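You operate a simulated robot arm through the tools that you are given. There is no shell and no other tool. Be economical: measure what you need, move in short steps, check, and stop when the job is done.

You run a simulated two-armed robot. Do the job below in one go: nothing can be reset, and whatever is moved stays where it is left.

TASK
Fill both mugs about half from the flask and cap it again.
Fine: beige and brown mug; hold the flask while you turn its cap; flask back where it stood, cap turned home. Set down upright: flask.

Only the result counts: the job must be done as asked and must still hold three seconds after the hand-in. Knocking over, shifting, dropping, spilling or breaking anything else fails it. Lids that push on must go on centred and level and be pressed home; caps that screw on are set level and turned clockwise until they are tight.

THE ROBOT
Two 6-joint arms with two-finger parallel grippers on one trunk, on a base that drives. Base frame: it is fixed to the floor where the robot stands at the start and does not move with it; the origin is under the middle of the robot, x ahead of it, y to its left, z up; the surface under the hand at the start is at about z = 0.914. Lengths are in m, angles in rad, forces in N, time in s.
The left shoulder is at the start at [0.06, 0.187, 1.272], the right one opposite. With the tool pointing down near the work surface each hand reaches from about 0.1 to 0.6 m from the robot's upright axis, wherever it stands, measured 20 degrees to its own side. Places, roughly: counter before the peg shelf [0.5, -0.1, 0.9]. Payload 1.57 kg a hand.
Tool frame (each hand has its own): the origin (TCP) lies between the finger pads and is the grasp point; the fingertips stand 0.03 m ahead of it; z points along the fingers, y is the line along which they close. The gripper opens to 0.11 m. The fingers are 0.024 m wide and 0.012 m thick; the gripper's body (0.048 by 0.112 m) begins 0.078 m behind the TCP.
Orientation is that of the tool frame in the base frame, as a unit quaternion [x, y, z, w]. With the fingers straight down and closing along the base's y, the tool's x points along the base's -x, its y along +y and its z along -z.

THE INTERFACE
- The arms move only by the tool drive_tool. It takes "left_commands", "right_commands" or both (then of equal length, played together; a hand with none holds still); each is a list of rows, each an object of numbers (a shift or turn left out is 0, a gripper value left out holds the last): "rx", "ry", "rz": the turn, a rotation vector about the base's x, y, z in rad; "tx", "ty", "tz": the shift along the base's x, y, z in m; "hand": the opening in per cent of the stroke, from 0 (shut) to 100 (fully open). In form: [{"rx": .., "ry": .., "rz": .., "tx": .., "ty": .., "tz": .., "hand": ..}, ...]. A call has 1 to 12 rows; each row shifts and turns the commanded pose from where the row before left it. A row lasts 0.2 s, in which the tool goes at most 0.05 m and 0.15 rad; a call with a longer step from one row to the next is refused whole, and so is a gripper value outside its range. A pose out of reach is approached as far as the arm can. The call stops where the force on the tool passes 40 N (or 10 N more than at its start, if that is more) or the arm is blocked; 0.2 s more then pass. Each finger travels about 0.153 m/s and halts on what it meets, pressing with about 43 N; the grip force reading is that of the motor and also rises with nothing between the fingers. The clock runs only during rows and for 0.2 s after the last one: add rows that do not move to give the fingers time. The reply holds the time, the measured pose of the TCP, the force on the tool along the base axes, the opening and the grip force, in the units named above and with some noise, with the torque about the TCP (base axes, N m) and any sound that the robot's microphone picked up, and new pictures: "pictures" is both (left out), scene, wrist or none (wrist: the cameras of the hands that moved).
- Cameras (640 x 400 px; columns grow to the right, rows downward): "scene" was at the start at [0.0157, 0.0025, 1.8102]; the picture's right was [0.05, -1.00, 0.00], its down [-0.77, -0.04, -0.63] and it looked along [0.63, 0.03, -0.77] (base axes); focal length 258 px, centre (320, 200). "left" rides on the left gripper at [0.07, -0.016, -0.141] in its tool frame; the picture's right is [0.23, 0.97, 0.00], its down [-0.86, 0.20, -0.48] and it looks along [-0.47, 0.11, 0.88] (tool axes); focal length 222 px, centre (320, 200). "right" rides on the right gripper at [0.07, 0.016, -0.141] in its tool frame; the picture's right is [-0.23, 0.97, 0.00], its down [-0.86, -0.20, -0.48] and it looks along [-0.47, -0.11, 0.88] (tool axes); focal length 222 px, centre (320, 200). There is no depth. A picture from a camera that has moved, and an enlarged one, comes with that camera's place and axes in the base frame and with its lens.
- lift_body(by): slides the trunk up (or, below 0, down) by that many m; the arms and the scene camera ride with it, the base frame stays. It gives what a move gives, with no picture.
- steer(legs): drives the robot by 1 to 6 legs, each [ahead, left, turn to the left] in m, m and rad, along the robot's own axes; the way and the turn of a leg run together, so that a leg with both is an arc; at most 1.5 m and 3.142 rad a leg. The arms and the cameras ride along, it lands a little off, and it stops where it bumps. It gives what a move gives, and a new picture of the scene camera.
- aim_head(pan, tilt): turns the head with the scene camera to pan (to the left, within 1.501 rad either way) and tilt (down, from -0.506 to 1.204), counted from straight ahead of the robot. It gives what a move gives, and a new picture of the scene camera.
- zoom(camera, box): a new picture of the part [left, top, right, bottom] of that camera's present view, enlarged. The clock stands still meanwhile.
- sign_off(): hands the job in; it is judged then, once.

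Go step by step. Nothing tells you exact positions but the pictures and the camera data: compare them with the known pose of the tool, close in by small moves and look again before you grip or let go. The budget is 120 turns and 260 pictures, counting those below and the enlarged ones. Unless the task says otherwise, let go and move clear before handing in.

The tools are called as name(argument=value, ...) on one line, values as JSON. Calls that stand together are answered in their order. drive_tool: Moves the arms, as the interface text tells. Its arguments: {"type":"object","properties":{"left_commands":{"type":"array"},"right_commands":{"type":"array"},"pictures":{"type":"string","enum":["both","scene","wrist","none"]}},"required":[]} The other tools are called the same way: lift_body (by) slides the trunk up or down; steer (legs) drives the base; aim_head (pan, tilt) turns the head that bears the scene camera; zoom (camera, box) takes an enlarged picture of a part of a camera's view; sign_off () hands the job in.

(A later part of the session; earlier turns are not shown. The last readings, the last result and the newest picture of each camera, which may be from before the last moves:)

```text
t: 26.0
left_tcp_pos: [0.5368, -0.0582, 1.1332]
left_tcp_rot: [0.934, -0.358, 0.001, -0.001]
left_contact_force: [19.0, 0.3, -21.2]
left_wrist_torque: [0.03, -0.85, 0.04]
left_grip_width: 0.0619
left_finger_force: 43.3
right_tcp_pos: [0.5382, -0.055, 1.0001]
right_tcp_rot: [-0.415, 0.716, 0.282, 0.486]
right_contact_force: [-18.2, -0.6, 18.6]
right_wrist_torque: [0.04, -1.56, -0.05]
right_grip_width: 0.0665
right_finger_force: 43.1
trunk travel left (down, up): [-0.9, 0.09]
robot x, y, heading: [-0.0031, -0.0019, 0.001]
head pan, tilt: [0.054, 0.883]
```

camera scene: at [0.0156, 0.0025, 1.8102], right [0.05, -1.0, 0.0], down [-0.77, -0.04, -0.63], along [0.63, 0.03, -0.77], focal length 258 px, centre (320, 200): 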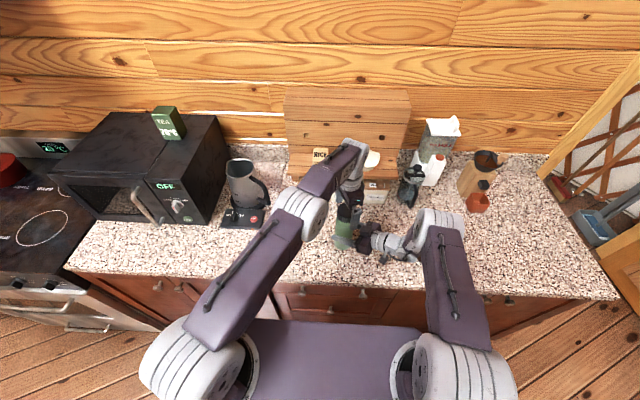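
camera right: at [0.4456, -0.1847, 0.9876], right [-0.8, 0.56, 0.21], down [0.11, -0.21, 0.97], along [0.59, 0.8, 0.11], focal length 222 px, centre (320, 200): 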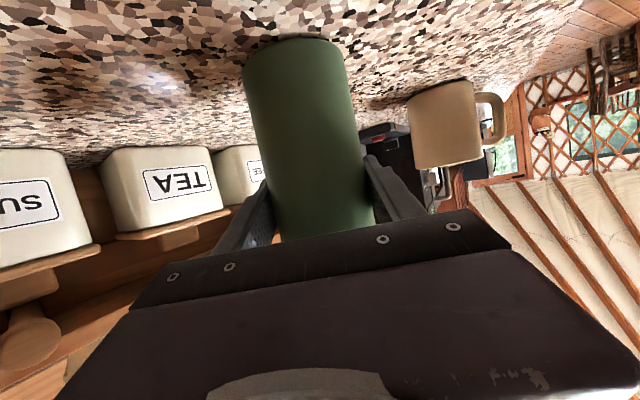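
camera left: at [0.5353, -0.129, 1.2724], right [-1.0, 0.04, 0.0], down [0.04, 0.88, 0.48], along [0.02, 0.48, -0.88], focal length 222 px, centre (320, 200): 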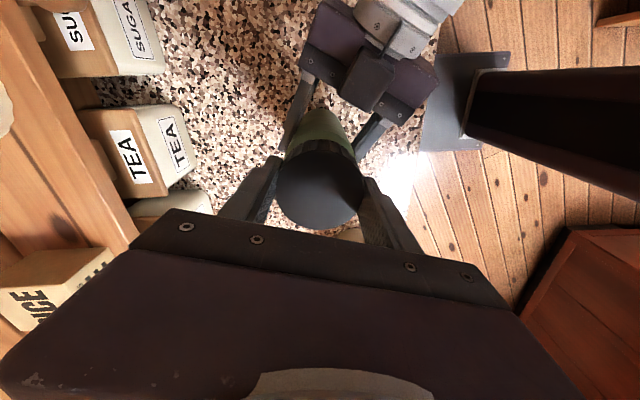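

I'll ease the loads off and keep turning, as the wrist still has range.

drive_tool(left_commands=[{"tz": -0.0015, "tx": 0.001}, {"rz": 0.14}, {"rz": 0.14}, {"rz": 0.14}, {"rz": 0.14}, {"rz": 0.14}, {"rz": 0.14}, {"rz": 0.14}, {}], pictures="none")

```text
t: 28.0
left_tcp_pos: [0.4962, 0.1671, 1.0932]
left_tcp_rot: [0.995, 0.062, 0.026, 0.073]
left_contact_force: [0.5, -0.1, 0.4]
left_wrist_torque: [0.0, 0.01, -0.01]
left_grip_width: 0.0328
left_finger_force: 0.0
left hand out of reach, approached as far as the arm can: row 3, 4, 5, 6, 7, 8
right_tcp_pos: [0.5385, -0.056, 1.0006]
right_tcp_rot: [-0.414, 0.716, 0.283, 0.486]
right_contact_force: [0.3, -0.1, -2.8]
right_wrist_torque: [-0.23, 0.1, 0.03]
right_grip_width: 0.0638
right_finger_force: 42.8
trunk travel left (down, up): [-0.9, 0.09]
robot x, y, heading: [0.0013, 0.0015, 0.004]
head pan, tilt: [0.054, 0.883]
```

The left wrist hit its limit and the hand swung away. I need to see what happened.

aim_head(pan=0.054, tilt=0.883)

zoom(camera="scene", box=[230, 150, 430, 275])

zoom(camera="left", box=[0, 0, 640, 400])

zoom(camera="right", box=[0, 0, 640, 400])

```text
t: 28.6
left_tcp_pos: [0.4967, 0.1666, 1.0942]
left_tcp_rot: [0.995, 0.062, 0.025, 0.074]
left_contact_force: [0.3, -0.7, 0.0]
left_wrist_torque: [0.0, -0.02, 0.0]
left_grip_width: 0.0328
left_finger_force: 0.1
right_tcp_pos: [0.537, -0.058, 1.0001]
right_tcp_rot: [-0.414, 0.716, 0.282, 0.486]
right_contact_force: [-0.1, -0.5, -3.7]
right_wrist_torque: [-0.19, 0.13, -0.01]
right_grip_width: 0.0636
right_finger_force: 42.9
trunk travel left (down, up): [-0.9, 0.09]
robot x, y, heading: [0.0033, 0.0017, 0.001]
head pan, tilt: [0.054, 0.883]
camera scene: at [0.0168, 0.0019, 1.8101], right [0.05, -1.0, 0.0], down [-0.77, -0.04, -0.63], along [0.63, 0.03, -0.77], focal length 258 px, centre (320, 200)
```

scene: 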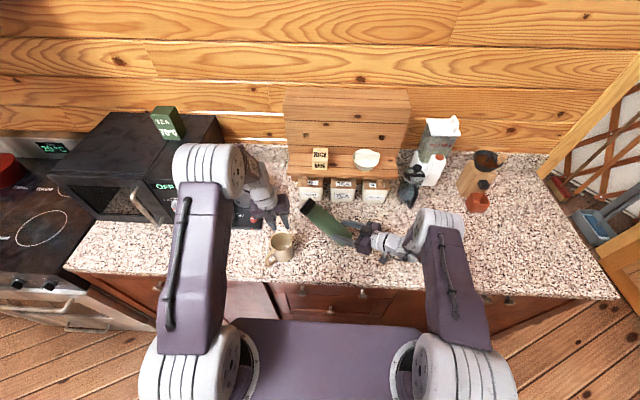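

```text
3.20 times, centred on (330, 212) of scene
camera zoom: at [0.0168, 0.0019, 1.8101], right [0.05, -1.0, 0.0], down [-0.77, -0.04, -0.63], along [0.63, 0.03, -0.77], focal length 825 px, centre (288, 160)
```

zoom: 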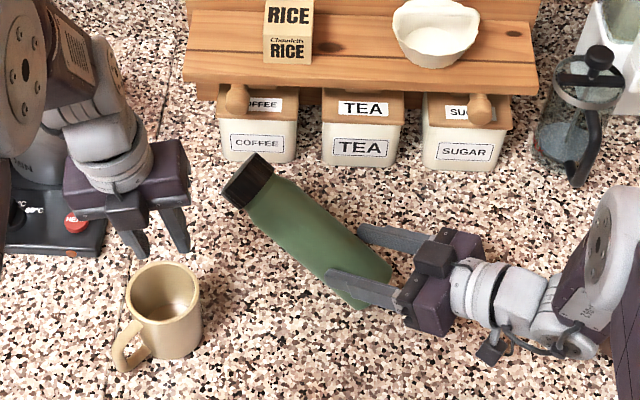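

```text
1.00 times, centred on (320, 200) of left (not enlarged: the box is as wide or as high as the picture)
camera zoom: at [0.556, 0.2113, 1.2327], right [0.34, -0.93, 0.16], down [-0.85, -0.24, 0.47], along [-0.4, -0.29, -0.87], focal length 222 px, centre (320, 200)
```

zoom: 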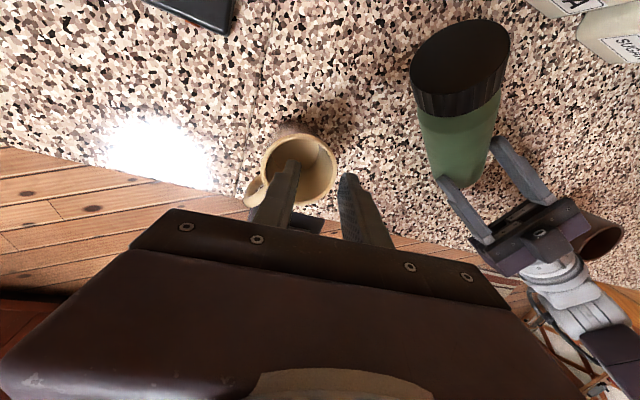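

```text
1.00 times, centred on (320, 200) of right (not enlarged: the box is as wide or as high as the picture)
camera zoom: at [0.446, -0.1847, 0.9872], right [-0.8, 0.56, 0.21], down [0.11, -0.21, 0.97], along [0.59, 0.8, 0.11], focal length 222 px, centre (320, 200)
```

zoom: 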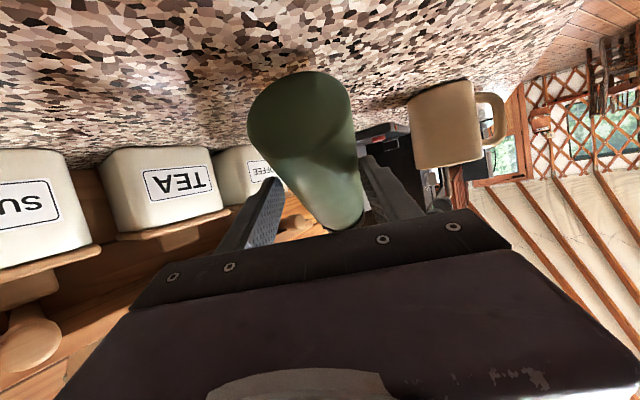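

Luckily the cap is still on, the mug is untouched, and the flask only pivoted forward in the right hand's grip. I'm raising the left hand straight up and unwinding it.

drive_tool(left_commands=[{"tz": 0.03}, {"tz": 0.04}, {"tz": 0.04}, {"rz": -0.14, "tz": 0.02}, {"rz": -0.14, "tz": 0.02}, {"rz": -0.14}, {"rz": -0.14}, {"rz": -0.14}, {"rz": -0.14}, {"rz": -0.14}, {"rz": -0.14}, {"rz": -0.14}], pictures="scene")

zoom(camera="scene", box=[230, 150, 430, 275])

```text
t: 31.2
left_tcp_pos: [0.4767, 0.2038, 1.2276]
left_tcp_rot: [0.844, -0.532, -0.02, 0.062]
left_contact_force: [0.3, -0.1, -0.4]
left_wrist_torque: [0.03, 0.0, 0.02]
left_grip_width: 0.0327
left_finger_force: 0.1
left hand out of reach, approached as far as the arm can: row 1, 2, 3
right_tcp_pos: [0.5385, -0.0558, 1.0008]
right_tcp_rot: [-0.415, 0.716, 0.282, 0.486]
right_contact_force: [-0.6, -0.1, -3.1]
right_wrist_torque: [-0.17, 0.09, 0.01]
right_grip_width: 0.0637
right_finger_force: 43.1
trunk travel left (down, up): [-0.9, 0.09]
robot x, y, heading: [0.0, 0.0004, 0.0]
head pan, tilt: [0.054, 0.883]
camera scene: at [0.0166, 0.0023, 1.8102], right [0.05, -1.0, 0.0], down [-0.77, -0.04, -0.63], along [0.63, 0.03, -0.77], focal length 258 px, centre (320, 200)
```

scene: 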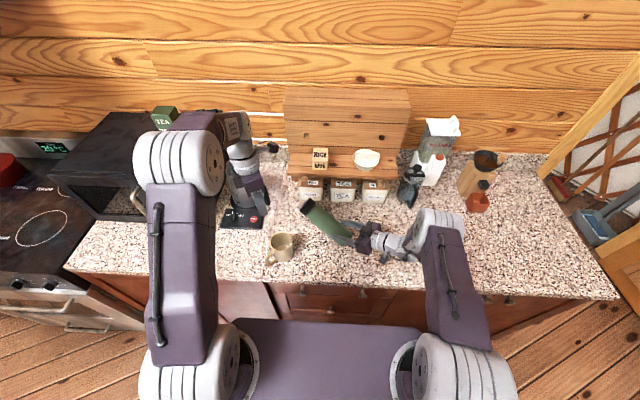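

```text
3.20 times, centred on (330, 212) of scene
camera zoom: at [0.0166, 0.0023, 1.8102], right [0.05, -1.0, 0.0], down [-0.77, -0.04, -0.63], along [0.63, 0.03, -0.77], focal length 825 px, centre (288, 160)
```

zoom: 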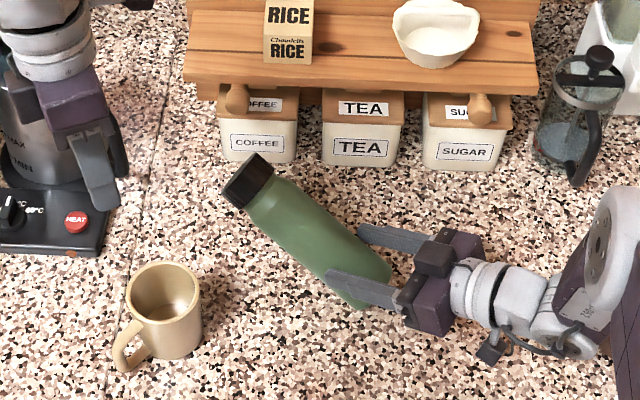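

Triangulating, the flask now leans about 76° forward in the right grip, gripped roughly 4.5 cm from its base, and it's clear of everything. I'll bring it closer and higher with the right hand while the left levels out and turns to face the cap.

drive_tool(right_commands=[{"tz": 0.02}, {"tz": 0.02}, {"tz": 0.02, "tx": -0.01}, {"tx": -0.02, "ty": -0.006}, {"tx": -0.02, "ty": -0.008}, {"tx": -0.02, "ty": -0.008}, {"tx": -0.02, "ty": -0.008}, {}, {}, {}], left_commands=[{"tz": 0.02, "tx": -0.01}, {"tz": 0.02, "tx": -0.01}, {"tz": 0.02, "rx": 0.083, "ry": -0.1}, {"rz": -0.14, "hand": 100}, {"rz": -0.14}, {"rz": -0.14}, {"rz": -0.14}, {"rz": -0.14}, {"rz": -0.14}, {"rz": -0.13}])

zoom(camera="scene", box=[230, 150, 430, 275])

```text
t: 33.4
left_tcp_pos: [0.4566, 0.202, 1.2896]
left_tcp_rot: [-0.499, 0.866, -0.002, 0.0]
left_contact_force: [0.3, -0.4, 0.3]
left_wrist_torque: [-0.03, 0.02, 0.03]
left_grip_width: 0.11
left_finger_force: 0.0
right_tcp_pos: [0.5014, -0.1019, 1.0683]
right_tcp_rot: [-0.414, 0.716, 0.284, 0.485]
right_contact_force: [0.8, 0.5, -2.8]
right_wrist_torque: [-0.21, 0.12, 0.04]
right_grip_width: 0.0634
right_finger_force: 42.8
right hand out of reach, approached as far as the arm can: row 4, 5, 6, 7
trunk travel left (down, up): [-0.9, 0.09]
robot x, y, heading: [-0.001, -0.0044, -0.002]
head pan, tilt: [0.054, 0.883]
camera scene: at [0.016, 0.0019, 1.8102], right [0.05, -1.0, 0.0], down [-0.77, -0.04, -0.63], along [0.63, 0.03, -0.77], focal length 258 px, centre (320, 200)
camera right: at [0.41, -0.2303, 1.0562], right [-0.8, 0.55, 0.22], down [0.11, -0.21, 0.97], along [0.58, 0.8, 0.11], focal length 222 px, centre (320, 200)
camera left: at [0.4361, 0.1339, 1.4298], right [-0.96, 0.29, 0.0], down [0.26, 0.84, 0.48], along [0.14, 0.46, -0.88], focal length 222 px, centre (320, 200)
```

scene: 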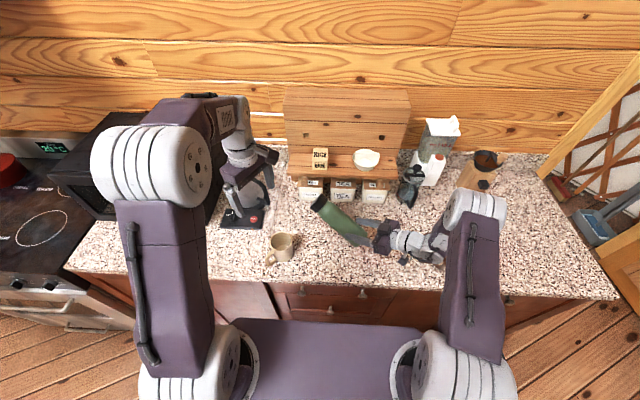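
right: 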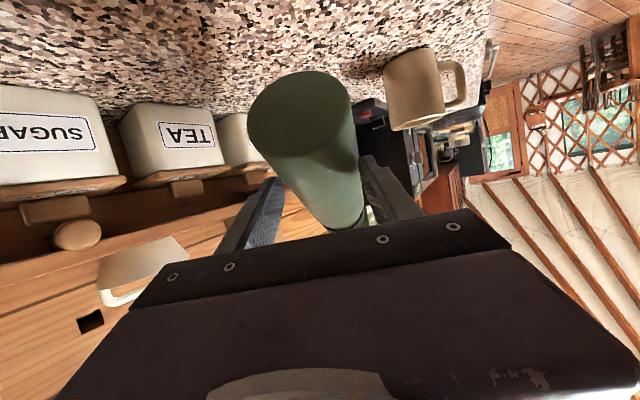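
left: 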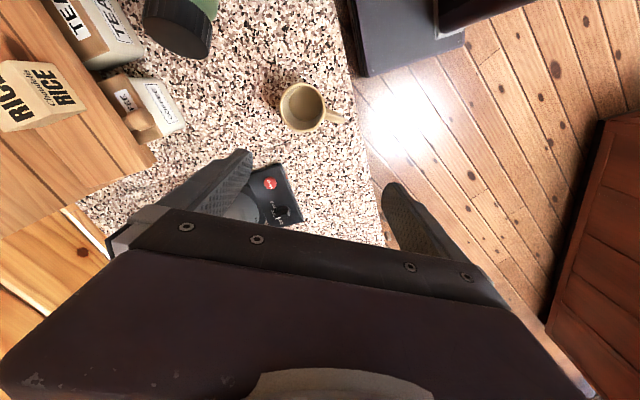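

```text
3.20 times, centred on (330, 212) of scene
camera zoom: at [0.016, 0.0019, 1.8102], right [0.05, -1.0, 0.0], down [-0.77, -0.04, -0.63], along [0.63, 0.03, -0.77], focal length 825 px, centre (288, 160)
```

zoom: 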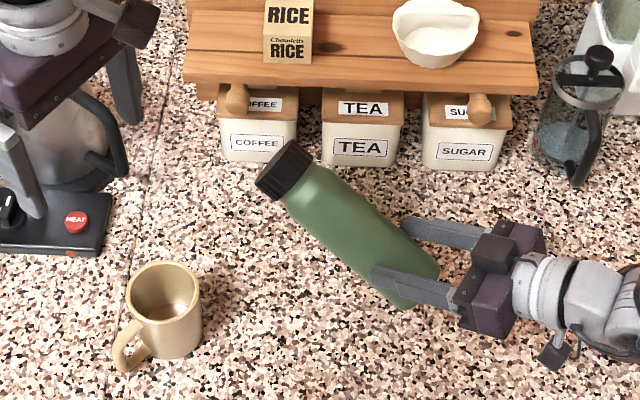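

The right hand is at its inner limit, but that's good enough; the cap is now near (0.576, 0.026, 1.103). I'm bringing the left hand above it, fingers straddling.

drive_tool(left_commands=[{"tx": 0.0165, "ty": -0.0293, "tz": -0.006}, {"tx": 0.0165, "ty": -0.0293, "tz": -0.006}, {"tx": 0.0165, "ty": -0.0293, "tz": -0.006}, {"tx": 0.0165, "ty": -0.0293, "tz": -0.012}, {"tx": 0.0165, "ty": -0.0293, "tz": -0.02}, {"tx": 0.0165, "ty": -0.0293, "tz": -0.03}], pictures="wrist")

zoom(camera="scene", box=[260, 150, 420, 250])

```text
t: 34.8
left_tcp_pos: [0.5581, 0.027, 1.2057]
left_tcp_rot: [-0.5, 0.866, 0.0, -0.002]
left_contact_force: [0.1, -0.9, -0.5]
left_wrist_torque: [0.0, 0.0, -0.01]
left_grip_width: 0.1102
left_finger_force: 0.1
right_tcp_pos: [0.5043, -0.1021, 1.0691]
right_tcp_rot: [-0.414, 0.717, 0.284, 0.484]
right_contact_force: [0.6, -0.6, -3.0]
right_wrist_torque: [-0.18, 0.13, -0.01]
right_grip_width: 0.0633
right_finger_force: 42.9
trunk travel left (down, up): [-0.9, 0.09]
robot x, y, heading: [-0.0002, 0.0009, 0.003]
head pan, tilt: [0.054, 0.883]
camera left: at [0.5395, -0.042, 1.3461], right [-0.96, 0.29, 0.0], down [0.25, 0.84, 0.48], along [0.14, 0.46, -0.88], focal length 222 px, centre (320, 200)
```

left: 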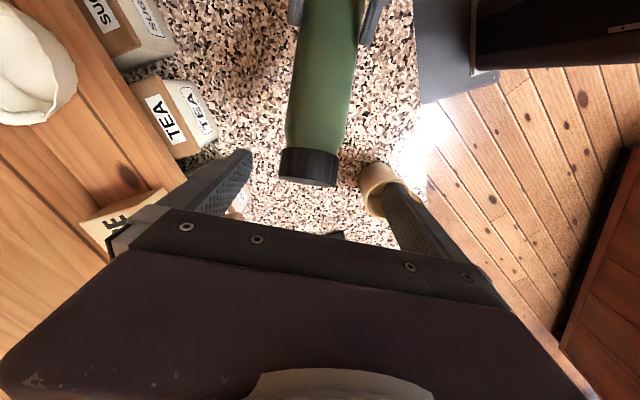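

```text
4.00 times, centred on (340, 200) of scene
camera zoom: at [0.0185, 0.001, 1.8102], right [0.05, -1.0, 0.0], down [-0.77, -0.04, -0.63], along [0.63, 0.04, -0.77], focal length 1031 px, centre (240, 200)
```

zoom: 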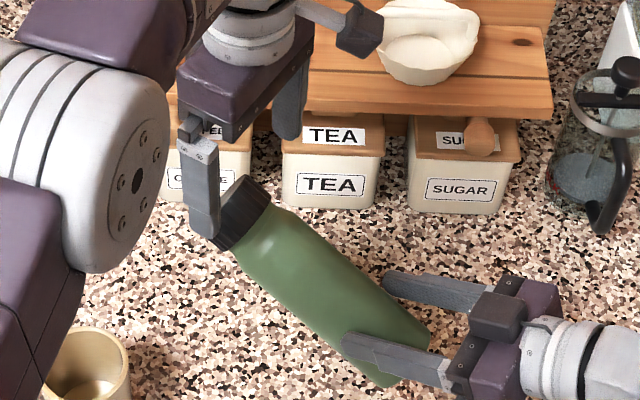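

The alignment looks good. I'm centring and descending on the cap, then gripping it.

drive_tool(left_commands=[{"tx": 0.008, "ty": 0.003, "tz": -0.02}, {"tx": 0.009, "ty": 0.003, "tz": -0.025}, {"tz": -0.03}, {"tz": -0.03}, {"hand": 75}, {"hand": 60}, {"hand": 54}, {}], pictures="wrist")

zoom(camera="scene", box=[260, 150, 420, 250])

```text
t: 36.6
left_tcp_pos: [0.5747, 0.0335, 1.1034]
left_tcp_rot: [-0.501, 0.866, 0.0, 0.0]
left_contact_force: [-5.8, 5.5, 0.1]
left_wrist_torque: [0.05, -0.01, -0.09]
left_grip_width: 0.0622
left_finger_force: 43.3
right_tcp_pos: [0.5025, -0.1019, 1.0683]
right_tcp_rot: [-0.414, 0.716, 0.284, 0.485]
right_contact_force: [5.4, -5.0, -2.7]
right_wrist_torque: [0.05, 0.3, -1.04]
right_grip_width: 0.0635
right_finger_force: 42.4
trunk travel left (down, up): [-0.9, 0.09]
robot x, y, heading: [-0.003, 0.0005, 0.001]
head pan, tilt: [0.054, 0.883]
camera left: at [0.5544, -0.0347, 1.2439], right [-0.96, 0.29, 0.0], down [0.25, 0.84, 0.48], along [0.14, 0.46, -0.88], focal length 222 px, centre (320, 200)
```

left: 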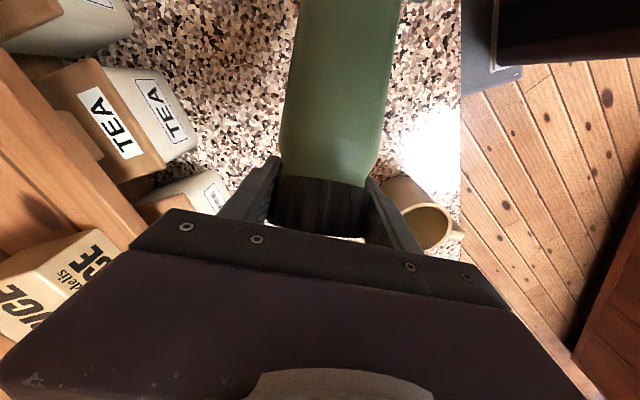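

```text
4.00 times, centred on (340, 200) of scene
camera zoom: at [0.0168, 0.0023, 1.8101], right [0.05, -1.0, 0.0], down [-0.77, -0.04, -0.63], along [0.63, 0.03, -0.77], focal length 1031 px, centre (240, 200)
```

zoom: 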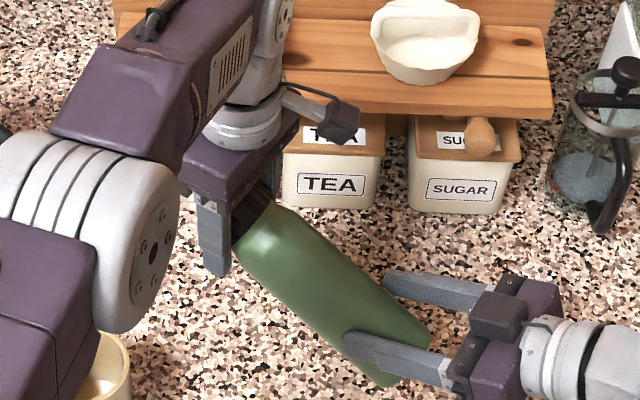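

The cap is held. I'm swinging the flask back upright along an arc about the right grip, in stages.

drive_tool(left_commands=[{"tx": -0.002, "ty": -0.0038, "tz": 0.013}, {"tx": -0.002, "ty": -0.0038, "tz": 0.013}, {"tx": -0.003, "ty": -0.0057, "tz": 0.0121}, {"tx": -0.003, "ty": -0.0057, "tz": 0.0121}, {}], pictures="none")

zoom(camera="scene", box=[260, 150, 420, 250])

```text
t: 37.8
left_tcp_pos: [0.5631, 0.0142, 1.1533]
left_tcp_rot: [-0.501, 0.865, -0.003, -0.001]
left_contact_force: [12.2, -12.0, -26.2]
left_wrist_torque: [0.55, -1.82, 1.58]
left_grip_width: 0.0623
left_finger_force: 43.5
right_tcp_pos: [0.5024, -0.0997, 1.0713]
right_tcp_rot: [-0.415, 0.714, 0.287, 0.486]
right_contact_force: [-13.2, 12.1, 23.0]
right_wrist_torque: [1.32, -0.83, 0.6]
right_grip_width: 0.0634
right_finger_force: 42.8
trunk travel left (down, up): [-0.9, 0.09]
robot x, y, heading: [0.0002, 0.0034, -0.001]
head pan, tilt: [0.054, 0.883]
```

```text
4.00 times, centred on (340, 200) of scene
camera zoom: at [0.0166, 0.0024, 1.8101], right [0.05, -1.0, 0.0], down [-0.77, -0.04, -0.63], along [0.63, 0.03, -0.77], focal length 1031 px, centre (240, 200)
```

zoom: 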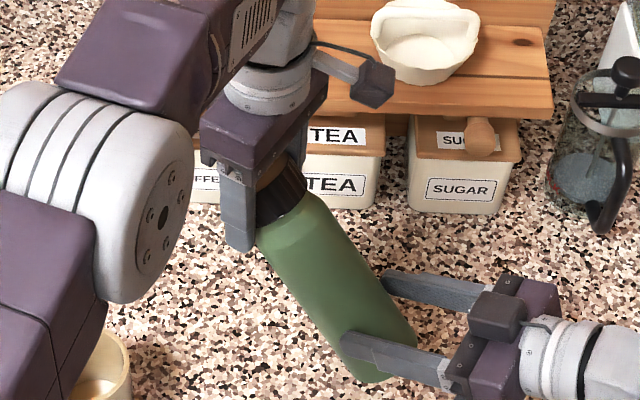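

It's rotating up as planned. I'm continuing in small steps with a slight side-load correction.

drive_tool(left_commands=[{"tx": -0.003, "ty": -0.0085, "tz": 0.0098}, {"tx": -0.004, "ty": -0.0075, "tz": 0.0108}, {"tx": -0.0048, "ty": -0.009, "tz": 0.0092}, {"tx": -0.0048, "ty": -0.009, "tz": 0.0092}, {}], pictures="none")

zoom(camera="scene", box=[260, 150, 420, 250])

```text
t: 39.0
left_tcp_pos: [0.5474, -0.0202, 1.1947]
left_tcp_rot: [-0.501, 0.865, -0.001, 0.0]
left_contact_force: [14.1, 3.4, -18.0]
left_wrist_torque: [0.71, -1.34, 0.32]
left_grip_width: 0.0623
left_finger_force: 42.9
right_tcp_pos: [0.5021, -0.1016, 1.0685]
right_tcp_rot: [-0.415, 0.715, 0.285, 0.485]
right_contact_force: [-14.1, -3.1, 15.1]
right_wrist_torque: [1.07, -1.06, 0.61]
right_grip_width: 0.0581
right_finger_force: 42.7
trunk travel left (down, up): [-0.9, 0.09]
robot x, y, heading: [0.0039, 0.0008, -0.004]
head pan, tilt: [0.054, 0.883]
```

```text
4.00 times, centred on (340, 200) of scene
camera zoom: at [0.0165, 0.0023, 1.8102], right [0.05, -1.0, 0.0], down [-0.77, -0.04, -0.63], along [0.63, 0.03, -0.77], focal length 1031 px, centre (240, 200)
```

zoom: 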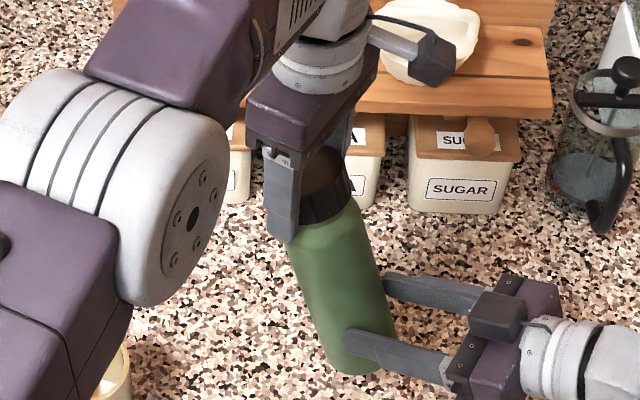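

The right grip width has shrunk, meaning the flask is slipping towards its fingertips. The left hand holds the cap firmly, so I'll let go with the right and let the left carry the flask by its cap.

drive_tool(left_commands=[{"hand": 30}, {}, {}, {}, {}], right_commands=[{}, {"hand": 58}, {"hand": 66}, {"hand": 80}, {"hand": 100}], pictures="none")

zoom(camera="scene", box=[260, 150, 420, 250])

```text
t: 40.2
left_tcp_pos: [0.5456, -0.0204, 1.1928]
left_tcp_rot: [-0.5, 0.866, -0.001, 0.0]
left_contact_force: [0.1, 0.0, -3.7]
left_wrist_torque: [0.1, -0.08, -0.02]
left_grip_width: 0.0622
left_finger_force: 42.7
right_tcp_pos: [0.503, -0.1012, 1.0697]
right_tcp_rot: [-0.414, 0.717, 0.283, 0.484]
right_contact_force: [0.1, 0.5, -0.7]
right_wrist_torque: [-0.03, -0.03, 0.0]
right_grip_width: 0.1099
right_finger_force: 0.1
trunk travel left (down, up): [-0.9, 0.09]
robot x, y, heading: [0.0035, -0.0028, 0.0]
head pan, tilt: [0.054, 0.883]
```

```text
4.00 times, centred on (340, 200) of scene
camera zoom: at [0.0164, 0.0022, 1.8102], right [0.05, -1.0, 0.0], down [-0.77, -0.04, -0.63], along [0.63, 0.03, -0.77], focal length 1031 px, centre (240, 200)
```

zoom: 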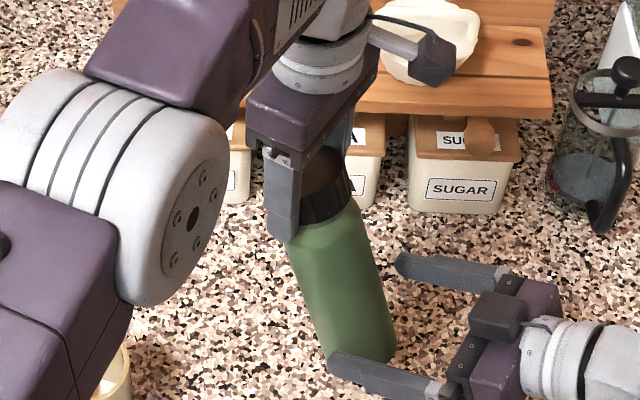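

The flask hangs safely from the left hand. I'm backing the right hand away and measuring the tilt.

drive_tool(right_commands=[{"tx": -0.0139, "ty": -0.0242, "tz": 0.0111}, {"tx": -0.0139, "ty": -0.0242, "tz": 0.0111}, {"tx": -0.0139, "ty": -0.0242, "tz": 0.0111}, {"tx": -0.0139, "ty": -0.0242, "tz": 0.0111}, {}], pictures="both")

zoom(camera="scene", box=[260, 150, 420, 250])

zoom(camera="left", box=[220, 0, 480, 240])

```text
t: 41.4
left_tcp_pos: [0.5451, -0.02, 1.1956]
left_tcp_rot: [-0.501, 0.865, -0.001, -0.001]
left_contact_force: [0.5, 0.2, -2.9]
left_wrist_torque: [0.13, -0.07, 0.0]
left_grip_width: 0.0626
left_finger_force: 42.7
right_tcp_pos: [0.4455, -0.1985, 1.1142]
right_tcp_rot: [-0.414, 0.716, 0.282, 0.486]
right_contact_force: [0.2, -0.7, 0.6]
right_wrist_torque: [0.03, -0.04, -0.03]
right_grip_width: 0.1099
right_finger_force: 0.0
trunk travel left (down, up): [-0.9, 0.09]
robot x, y, heading: [-0.0037, 0.0018, -0.001]
head pan, tilt: [0.054, 0.883]
camera scene: at [0.0167, 0.0024, 1.8101], right [0.05, -1.0, 0.0], down [-0.77, -0.04, -0.63], along [0.63, 0.03, -0.77], focal length 258 px, centre (320, 200)
camera right: at [0.3536, -0.3268, 1.1005], right [-0.8, 0.56, 0.21], down [0.11, -0.21, 0.97], along [0.59, 0.8, 0.11], focal length 222 px, centre (320, 200)
```

scene: 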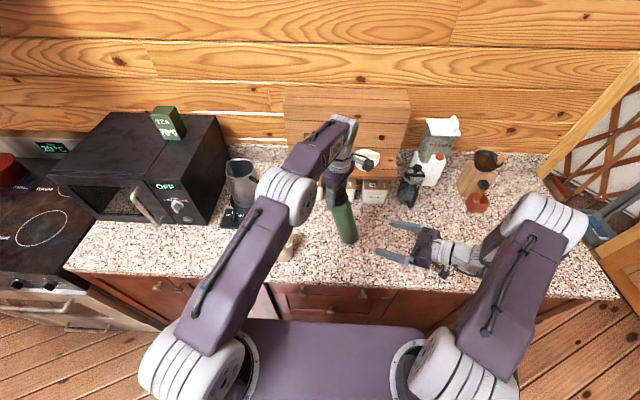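
right: 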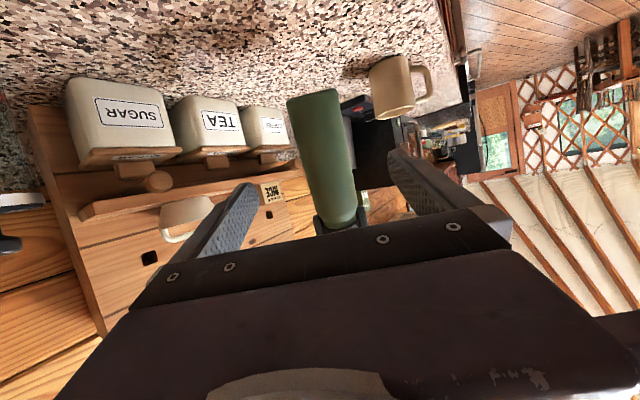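

```text
4.00 times, centred on (340, 200) of scene
camera zoom: at [0.0167, 0.0024, 1.8101], right [0.05, -1.0, 0.0], down [-0.77, -0.04, -0.63], along [0.63, 0.03, -0.77], focal length 1031 px, centre (240, 200)
```

zoom: 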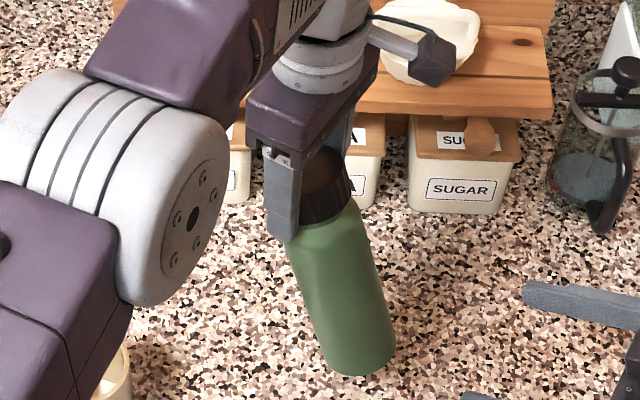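

```text
1.67 times, centred on (350, 120) of left
camera zoom: at [0.5259, -0.089, 1.3349], right [-0.96, 0.29, 0.0], down [0.25, 0.84, 0.48], along [0.14, 0.46, -0.88], focal length 370 px, centre (270, 333)
```

zoom: 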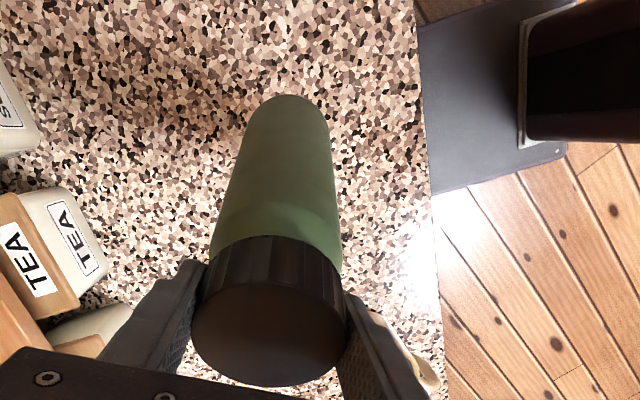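

The flask leans about 25° in the left hand. I'll tilt the left hand to bring it upright.

drive_tool(left_commands=[{"rx": 0.127, "ry": -0.0733}, {"rx": 0.127, "ry": -0.0733}, {"rx": 0.127, "ry": -0.0733}, {}], pictures="both")

zoom(camera="scene", box=[260, 150, 420, 250])

zoom(camera="right", box=[200, 40, 440, 240])

```text
t: 42.4
left_tcp_pos: [0.5461, -0.0199, 1.1929]
left_tcp_rot: [-0.488, 0.845, 0.109, 0.19]
left_contact_force: [-0.5, -0.1, -2.4]
left_wrist_torque: [-0.03, 0.0, 0.02]
left_grip_width: 0.0619
left_finger_force: 42.9
right_tcp_pos: [0.4463, -0.198, 1.1136]
right_tcp_rot: [-0.413, 0.716, 0.281, 0.487]
right_contact_force: [-0.3, 0.1, -0.1]
right_wrist_torque: [0.0, 0.01, 0.03]
right_grip_width: 0.1101
right_finger_force: 0.1
trunk travel left (down, up): [-0.9, 0.09]
robot x, y, heading: [-0.0015, 0.0002, -0.002]
head pan, tilt: [0.054, 0.883]
camera scene: at [0.0164, 0.0024, 1.8102], right [0.05, -1.0, 0.0], down [-0.77, -0.04, -0.63], along [0.63, 0.03, -0.77], focal length 258 px, centre (320, 200)
camera left: at [0.4993, -0.1349, 1.2912], right [-0.95, 0.31, -0.1], down [0.11, 0.59, 0.8], along [0.3, 0.74, -0.6], focal length 222 px, centre (320, 200)
```

scene: 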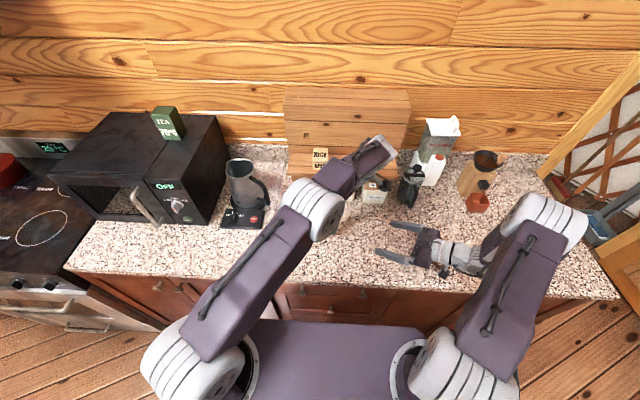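
left: 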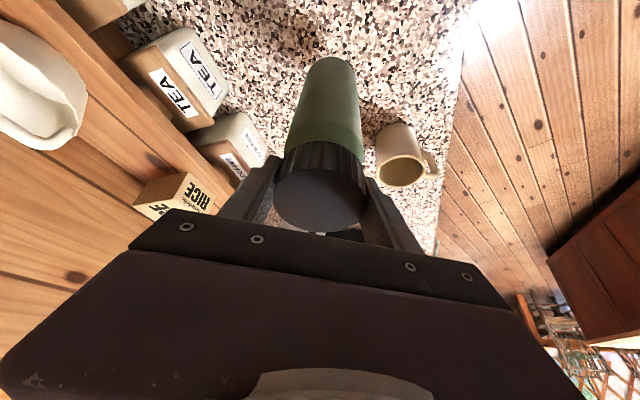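

```text
4.00 times, centred on (340, 200) of scene
camera zoom: at [0.0164, 0.0024, 1.8102], right [0.05, -1.0, 0.0], down [-0.77, -0.04, -0.63], along [0.63, 0.03, -0.77], focal length 1031 px, centre (240, 200)
```

zoom: 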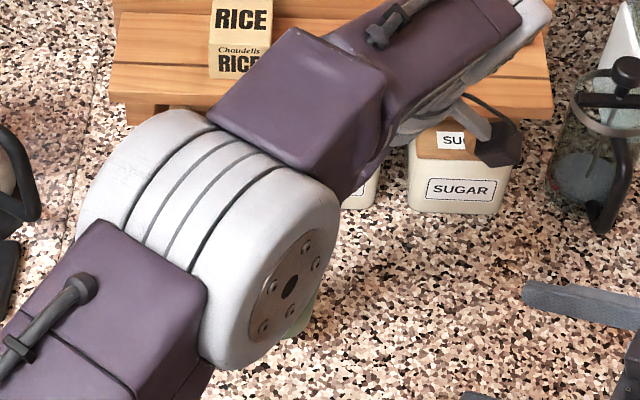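

```text
2.00 times, centred on (320, 140) of right
camera zoom: at [0.3536, -0.3266, 1.1003], right [-0.8, 0.56, 0.21], down [0.11, -0.21, 0.97], along [0.59, 0.8, 0.11], focal length 444 px, centre (320, 320)
```

zoom: 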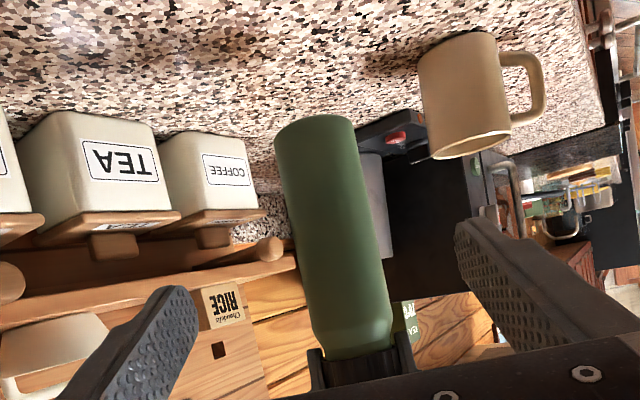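

The flask is upright within about a degree. I'm moving it over its original spot and lowering it.

drive_tool(left_commands=[{"tx": -0.003, "ty": -0.018}, {"tx": -0.0036, "ty": -0.0185, "tz": -0.01}, {"tz": -0.02}, {"tz": -0.02}, {"tz": -0.015}, {}], pictures="both")

zoom(camera="right", box=[200, 0, 440, 240])

```text
t: 43.8
left_tcp_pos: [0.5384, -0.0559, 1.1276]
left_tcp_rot: [-0.489, 0.845, 0.109, 0.188]
left_contact_force: [-0.2, -0.4, -3.5]
left_wrist_torque: [-0.06, 0.03, 0.05]
left_grip_width: 0.0621
left_finger_force: 42.7
right_tcp_pos: [0.4463, -0.1986, 1.1131]
right_tcp_rot: [-0.414, 0.716, 0.282, 0.486]
right_contact_force: [0.0, -1.1, 0.2]
right_wrist_torque: [-0.01, 0.01, 0.0]
right_grip_width: 0.1101
right_finger_force: 0.0
trunk travel left (down, up): [-0.9, 0.09]
robot x, y, heading: [-0.0018, -0.0013, -0.001]
head pan, tilt: [0.054, 0.883]
camera scene: at [0.0165, 0.0025, 1.8102], right [0.05, -1.0, 0.0], down [-0.77, -0.04, -0.63], along [0.63, 0.03, -0.77], focal length 258 px, centre (320, 200)
camera left: at [0.4917, -0.1701, 1.2251], right [-0.95, 0.31, -0.1], down [0.11, 0.6, 0.8], along [0.3, 0.74, -0.6], focal length 222 px, centre (320, 200)
```

scene: 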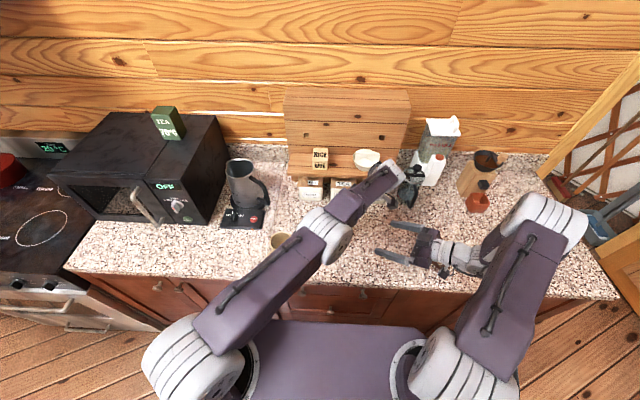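
left: 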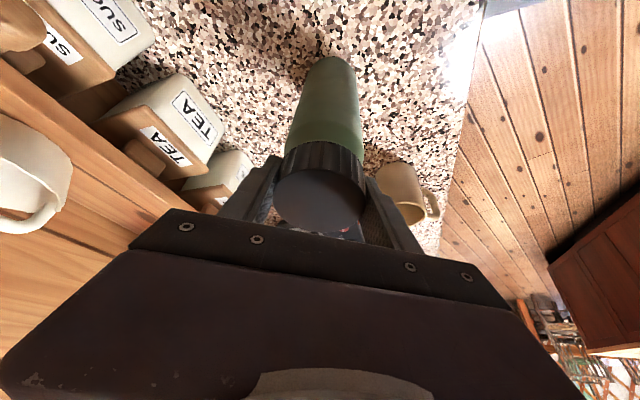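

```text
1.67 times, centred on (320, 120) of right
camera zoom: at [0.3536, -0.3266, 1.1004], right [-0.8, 0.56, 0.21], down [0.11, -0.21, 0.97], along [0.59, 0.8, 0.11], focal length 370 px, centre (320, 333)
```

zoom: 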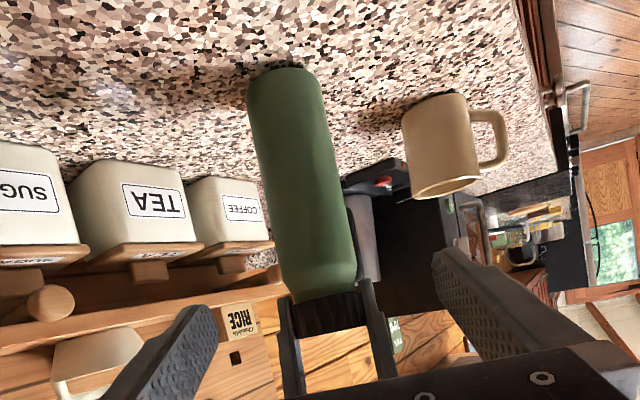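

A little more to go; I'm lowering gently until the weight comes off.

drive_tool(left_commands=[{"tz": -0.004}, {"tz": -0.004}, {"tz": -0.003}, {}], pictures="none")

```text
t: 44.8
left_tcp_pos: [0.5361, -0.0539, 1.1229]
left_tcp_rot: [-0.488, 0.845, 0.105, 0.192]
left_contact_force: [2.9, 0.8, 32.0]
left_wrist_torque: [-0.11, -0.26, -0.08]
left_grip_width: 0.062
left_finger_force: 42.7
right_tcp_pos: [0.4423, -0.1973, 1.1166]
right_tcp_rot: [-0.415, 0.716, 0.28, 0.486]
right_contact_force: [0.1, -0.8, 0.6]
right_wrist_torque: [0.01, 0.02, 0.02]
right_grip_width: 0.11
right_finger_force: 0.0
trunk travel left (down, up): [-0.9, 0.09]
robot x, y, heading: [-0.0025, -0.0008, 0.002]
head pan, tilt: [0.054, 0.883]
```

It's standing now but pressed too hard. I'll ease the load and bring the right hand back around the body while the left still steadies it.

drive_tool(left_commands=[{"tz": 0.003}, {"tz": 0.003}, {}, {}, {}, {}, {}], right_commands=[{}, {"tx": 0.012, "ty": 0.0105, "tz": -0.0295}, {"tx": 0.0115, "ty": 0.0105, "tz": -0.0295}, {"tx": 0.0175, "ty": 0.03, "tz": -0.0138}, {"tx": 0.0175, "ty": 0.03, "tz": -0.0138}, {"tx": 0.0175, "ty": 0.03, "tz": -0.0138}, {}], pictures="wrist")

```text
t: 46.4
left_tcp_pos: [0.5369, -0.0548, 1.1226]
left_tcp_rot: [-0.488, 0.846, 0.109, 0.188]
left_contact_force: [-0.7, 2.0, 1.5]
left_wrist_torque: [0.27, 0.22, 0.01]
left_grip_width: 0.0623
left_finger_force: 42.8
right_tcp_pos: [0.5241, -0.0871, 1.0116]
right_tcp_rot: [-0.413, 0.716, 0.281, 0.487]
right_contact_force: [-0.7, 0.1, -0.6]
right_wrist_torque: [-0.01, -0.04, 0.07]
right_grip_width: 0.1101
right_finger_force: 0.1
trunk travel left (down, up): [-0.9, 0.09]
robot x, y, heading: [0.0025, 0.0002, 0.001]
head pan, tilt: [0.054, 0.883]
camera right: at [0.4303, -0.2154, 0.9988], right [-0.8, 0.56, 0.21], down [0.11, -0.21, 0.97], along [0.59, 0.8, 0.11], focal length 222 px, centre (320, 200)
camera left: at [0.4904, -0.1701, 1.2206], right [-0.95, 0.31, -0.1], down [0.11, 0.6, 0.8], along [0.3, 0.74, -0.6], focal length 222 px, centre (320, 200)
```

right: 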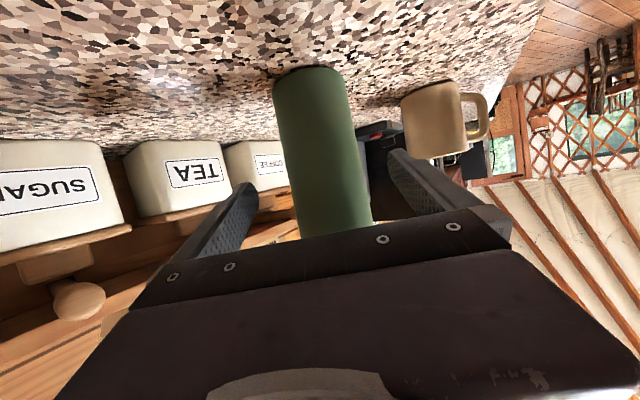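
left: 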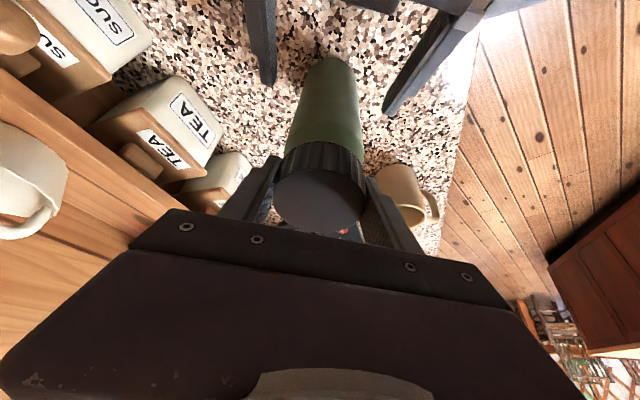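

I'm advancing the last 3 cm and gripping the body firmly.

drive_tool(right_commands=[{"tx": 0.008, "ty": 0.0155, "tz": -0.006}, {"tx": 0.007, "ty": 0.0155, "tz": -0.006}, {"hand": 80}, {"hand": 68}, {"hand": 60}, {"hand": 30}, {}], pictures="none")

```text
t: 48.0
left_tcp_pos: [0.5386, -0.0548, 1.1222]
left_tcp_rot: [-0.488, 0.845, 0.107, 0.188]
left_contact_force: [1.7, -0.7, -2.7]
left_wrist_torque: [-0.06, -0.05, 0.04]
left_grip_width: 0.0621
left_finger_force: 42.4
right_tcp_pos: [0.5398, -0.0557, 1.0019]
right_tcp_rot: [-0.415, 0.716, 0.282, 0.486]
right_contact_force: [-2.4, 1.3, -0.4]
right_wrist_torque: [-0.14, -0.13, 0.02]
right_grip_width: 0.0661
right_finger_force: 42.9
trunk travel left (down, up): [-0.9, 0.09]
robot x, y, heading: [-0.0009, -0.0009, 0.0]
head pan, tilt: [0.054, 0.883]
```

Both hands hold it properly again. Next I release the cap with the left, rise, straighten and wind back for a fresh turning stroke.

drive_tool(left_commands=[{"hand": 80}, {"hand": 100}, {"tz": 0.02}, {"tz": 0.03}, {"tz": 0.02, "tx": -0.012, "ty": 0.0}, {"rx": -0.127, "ry": 0.0733, "tx": -0.01}, {"rx": -0.127, "ry": 0.0733}, {"rx": -0.127, "ry": 0.0733}, {"rz": -0.14}, {"rz": -0.14}, {"rz": -0.14}, {"rz": -0.14}], pictures="none")

zoom(camera="scene", box=[260, 140, 440, 260])

```text
t: 50.6
left_tcp_pos: [0.5175, -0.0551, 1.1929]
left_tcp_rot: [-0.241, 0.97, -0.001, 0.0]
left_contact_force: [0.2, -0.1, 0.1]
left_wrist_torque: [-0.02, 0.0, -0.02]
left_grip_width: 0.1099
left_finger_force: 0.0
right_tcp_pos: [0.5395, -0.0548, 1.0014]
right_tcp_rot: [-0.414, 0.715, 0.283, 0.487]
right_contact_force: [0.1, -0.2, 0.2]
right_wrist_torque: [-0.02, 0.03, 0.01]
right_grip_width: 0.0664
right_finger_force: 43.1
trunk travel left (down, up): [-0.9, 0.09]
robot x, y, heading: [-0.0006, -0.0017, -0.006]
head pan, tilt: [0.054, 0.883]
```

```text
3.33 times, centred on (350, 200) of scene
camera zoom: at [0.0165, 0.0022, 1.8101], right [0.05, -1.0, 0.0], down [-0.77, -0.04, -0.63], along [0.63, 0.03, -0.77], focal length 859 px, centre (220, 200)
```

zoom: 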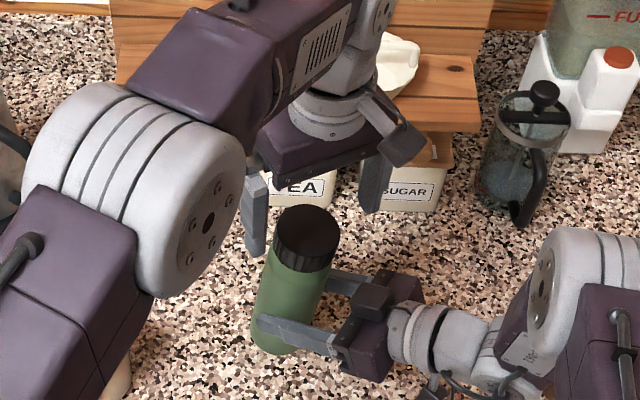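

All is stable. I'm winding the left wrist back further clockwise.

drive_tool(left_commands=[{"rz": -0.148}, {"rz": -0.148}, {"rz": -0.148}, {"rz": -0.148}, {"rz": -0.148}, {"rz": -0.148}, {"rz": -0.148}, {"rz": -0.148}, {"rz": -0.148}, {"rz": -0.148}, {"rz": -0.148}, {"rz": -0.148}], pictures="none")

drive_tool(left_commands=[{"rz": -0.148}, {"rz": -0.148}, {"rz": -0.148}, {}], pictures="wrist")

zoom(camera="left", box=[220, 80, 440, 240])

```text
t: 53.2
left_tcp_pos: [0.5178, -0.057, 1.1932]
left_tcp_rot: [0.601, 0.799, 0.0, -0.001]
left_contact_force: [-0.2, 0.1, 0.2]
left_wrist_torque: [0.0, 0.01, 0.02]
left_grip_width: 0.1096
left_finger_force: 0.0
right_tcp_pos: [0.5408, -0.0554, 1.0008]
right_tcp_rot: [-0.414, 0.717, 0.281, 0.486]
right_contact_force: [-0.1, -0.4, 0.3]
right_wrist_torque: [-0.01, 0.02, -0.01]
right_grip_width: 0.0663
right_finger_force: 43.2
trunk travel left (down, up): [-0.9, 0.09]
robot x, y, heading: [0.0017, 0.002, 0.006]
head pan, tilt: [0.054, 0.883]
```

```text
t: 54.2
left_tcp_pos: [0.5182, -0.056, 1.1931]
left_tcp_rot: [0.762, 0.647, 0.0, -0.001]
left_contact_force: [-0.2, 0.7, 0.3]
left_wrist_torque: [-0.03, 0.02, 0.0]
left_grip_width: 0.1102
left_finger_force: 0.0
right_tcp_pos: [0.5402, -0.0544, 1.0008]
right_tcp_rot: [-0.414, 0.716, 0.282, 0.486]
right_contact_force: [-0.3, 0.0, -1.0]
right_wrist_torque: [-0.07, 0.01, -0.02]
right_grip_width: 0.0662
right_finger_force: 43.7
trunk travel left (down, up): [-0.9, 0.09]
robot x, y, heading: [0.0014, 0.0015, 0.004]
head pan, tilt: [0.054, 0.883]
camera left: at [0.5136, 0.0154, 1.3343], right [1.0, 0.07, 0.0], down [0.06, -0.88, 0.48], along [0.03, -0.48, -0.88], focal length 222 px, centre (320, 200)
```

left: 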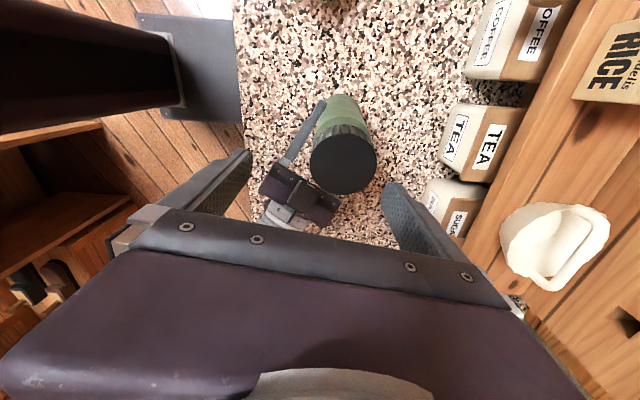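

```text
2.50 times, centred on (330, 160) of left
camera zoom: at [0.5136, 0.0154, 1.3343], right [1.0, 0.07, 0.0], down [0.06, -0.88, 0.48], along [0.03, -0.48, -0.88], focal length 555 px, centre (295, 300)
```

zoom: 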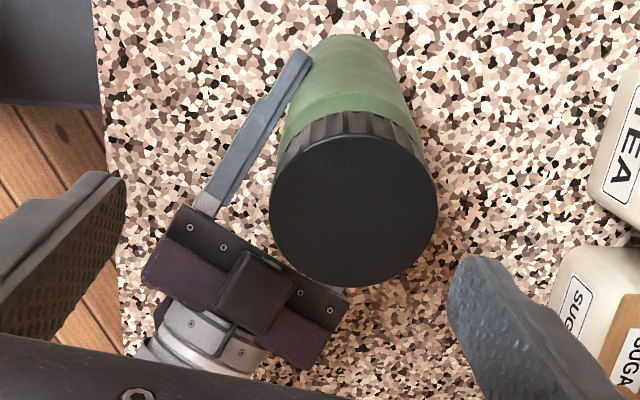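

The cap top is at about (0.541, -0.057). I'm descending and gripping it for a long counter-clockwise stroke.

drive_tool(left_commands=[{"tx": 0.01, "tz": -0.02}, {"tx": 0.0115, "ty": -0.0005, "tz": -0.02}, {"tz": -0.018}, {"tz": -0.007}, {"hand": 75}, {"hand": 60}, {"hand": 52}, {"hand": 30}, {}], pictures="none")

```text
t: 56.2
left_tcp_pos: [0.5401, -0.0586, 1.1274]
left_tcp_rot: [0.761, 0.648, 0.001, -0.001]
left_contact_force: [6.2, 0.5, -2.9]
left_wrist_torque: [-0.07, -0.83, -0.07]
left_grip_width: 0.0624
left_finger_force: 42.5
right_tcp_pos: [0.5386, -0.055, 1.0022]
right_tcp_rot: [-0.414, 0.716, 0.283, 0.486]
right_contact_force: [-5.9, 0.3, 1.4]
right_wrist_torque: [0.03, 0.09, 0.09]
right_grip_width: 0.0662
right_finger_force: 43.4
trunk travel left (down, up): [-0.9, 0.09]
robot x, y, heading: [0.0009, 0.002, -0.003]
head pan, tilt: [0.054, 0.883]
```

A good grip with only small side load. I'm turning.

drive_tool(left_commands=[{"tx": 0.0008, "ty": 0.001, "rz": 0.14}, {"rz": 0.14}, {"rz": 0.14}, {"rz": 0.14}, {"rz": 0.14}, {"rz": 0.14}, {"rz": 0.14}, {"rz": 0.14}, {"rz": 0.14}, {"rz": 0.14}, {"rz": 0.14}, {}], pictures="none")

drive_tool(left_commands=[{"tz": 0.0015}, {}], pictures="none")

```text
t: 58.8
left_tcp_pos: [0.5396, -0.056, 1.1281]
left_tcp_rot: [0.095, 0.995, 0.0, -0.003]
left_contact_force: [-1.8, -1.2, 1.3]
left_wrist_torque: [0.0, -0.04, -0.01]
left_grip_width: 0.0632
left_finger_force: 43.0
right_tcp_pos: [0.5401, -0.0553, 1.0017]
right_tcp_rot: [-0.414, 0.716, 0.282, 0.486]
right_contact_force: [0.7, 0.7, -2.6]
right_wrist_torque: [-0.12, 0.19, 0.01]
right_grip_width: 0.0664
right_finger_force: 43.5
trunk travel left (down, up): [-0.9, 0.09]
robot x, y, heading: [0.0007, 0.0004, -0.006]
head pan, tilt: [0.054, 0.883]
```

```text
t: 59.4
left_tcp_pos: [0.539, -0.0549, 1.1289]
left_tcp_rot: [0.096, 0.995, 0.0, -0.001]
left_contact_force: [-0.2, 0.0, 0.0]
left_wrist_torque: [0.01, 0.02, 0.0]
left_grip_width: 0.0634
left_finger_force: 43.2
right_tcp_pos: [0.5392, -0.0559, 1.0009]
right_tcp_rot: [-0.413, 0.716, 0.281, 0.487]
right_contact_force: [-0.2, 0.0, 0.4]
right_wrist_torque: [-0.01, 0.01, 0.0]
right_grip_width: 0.0662
right_finger_force: 42.7
trunk travel left (down, up): [-0.9, 0.09]
robot x, y, heading: [0.0025, 0.0016, -0.003]
head pan, tilt: [0.054, 0.883]
```

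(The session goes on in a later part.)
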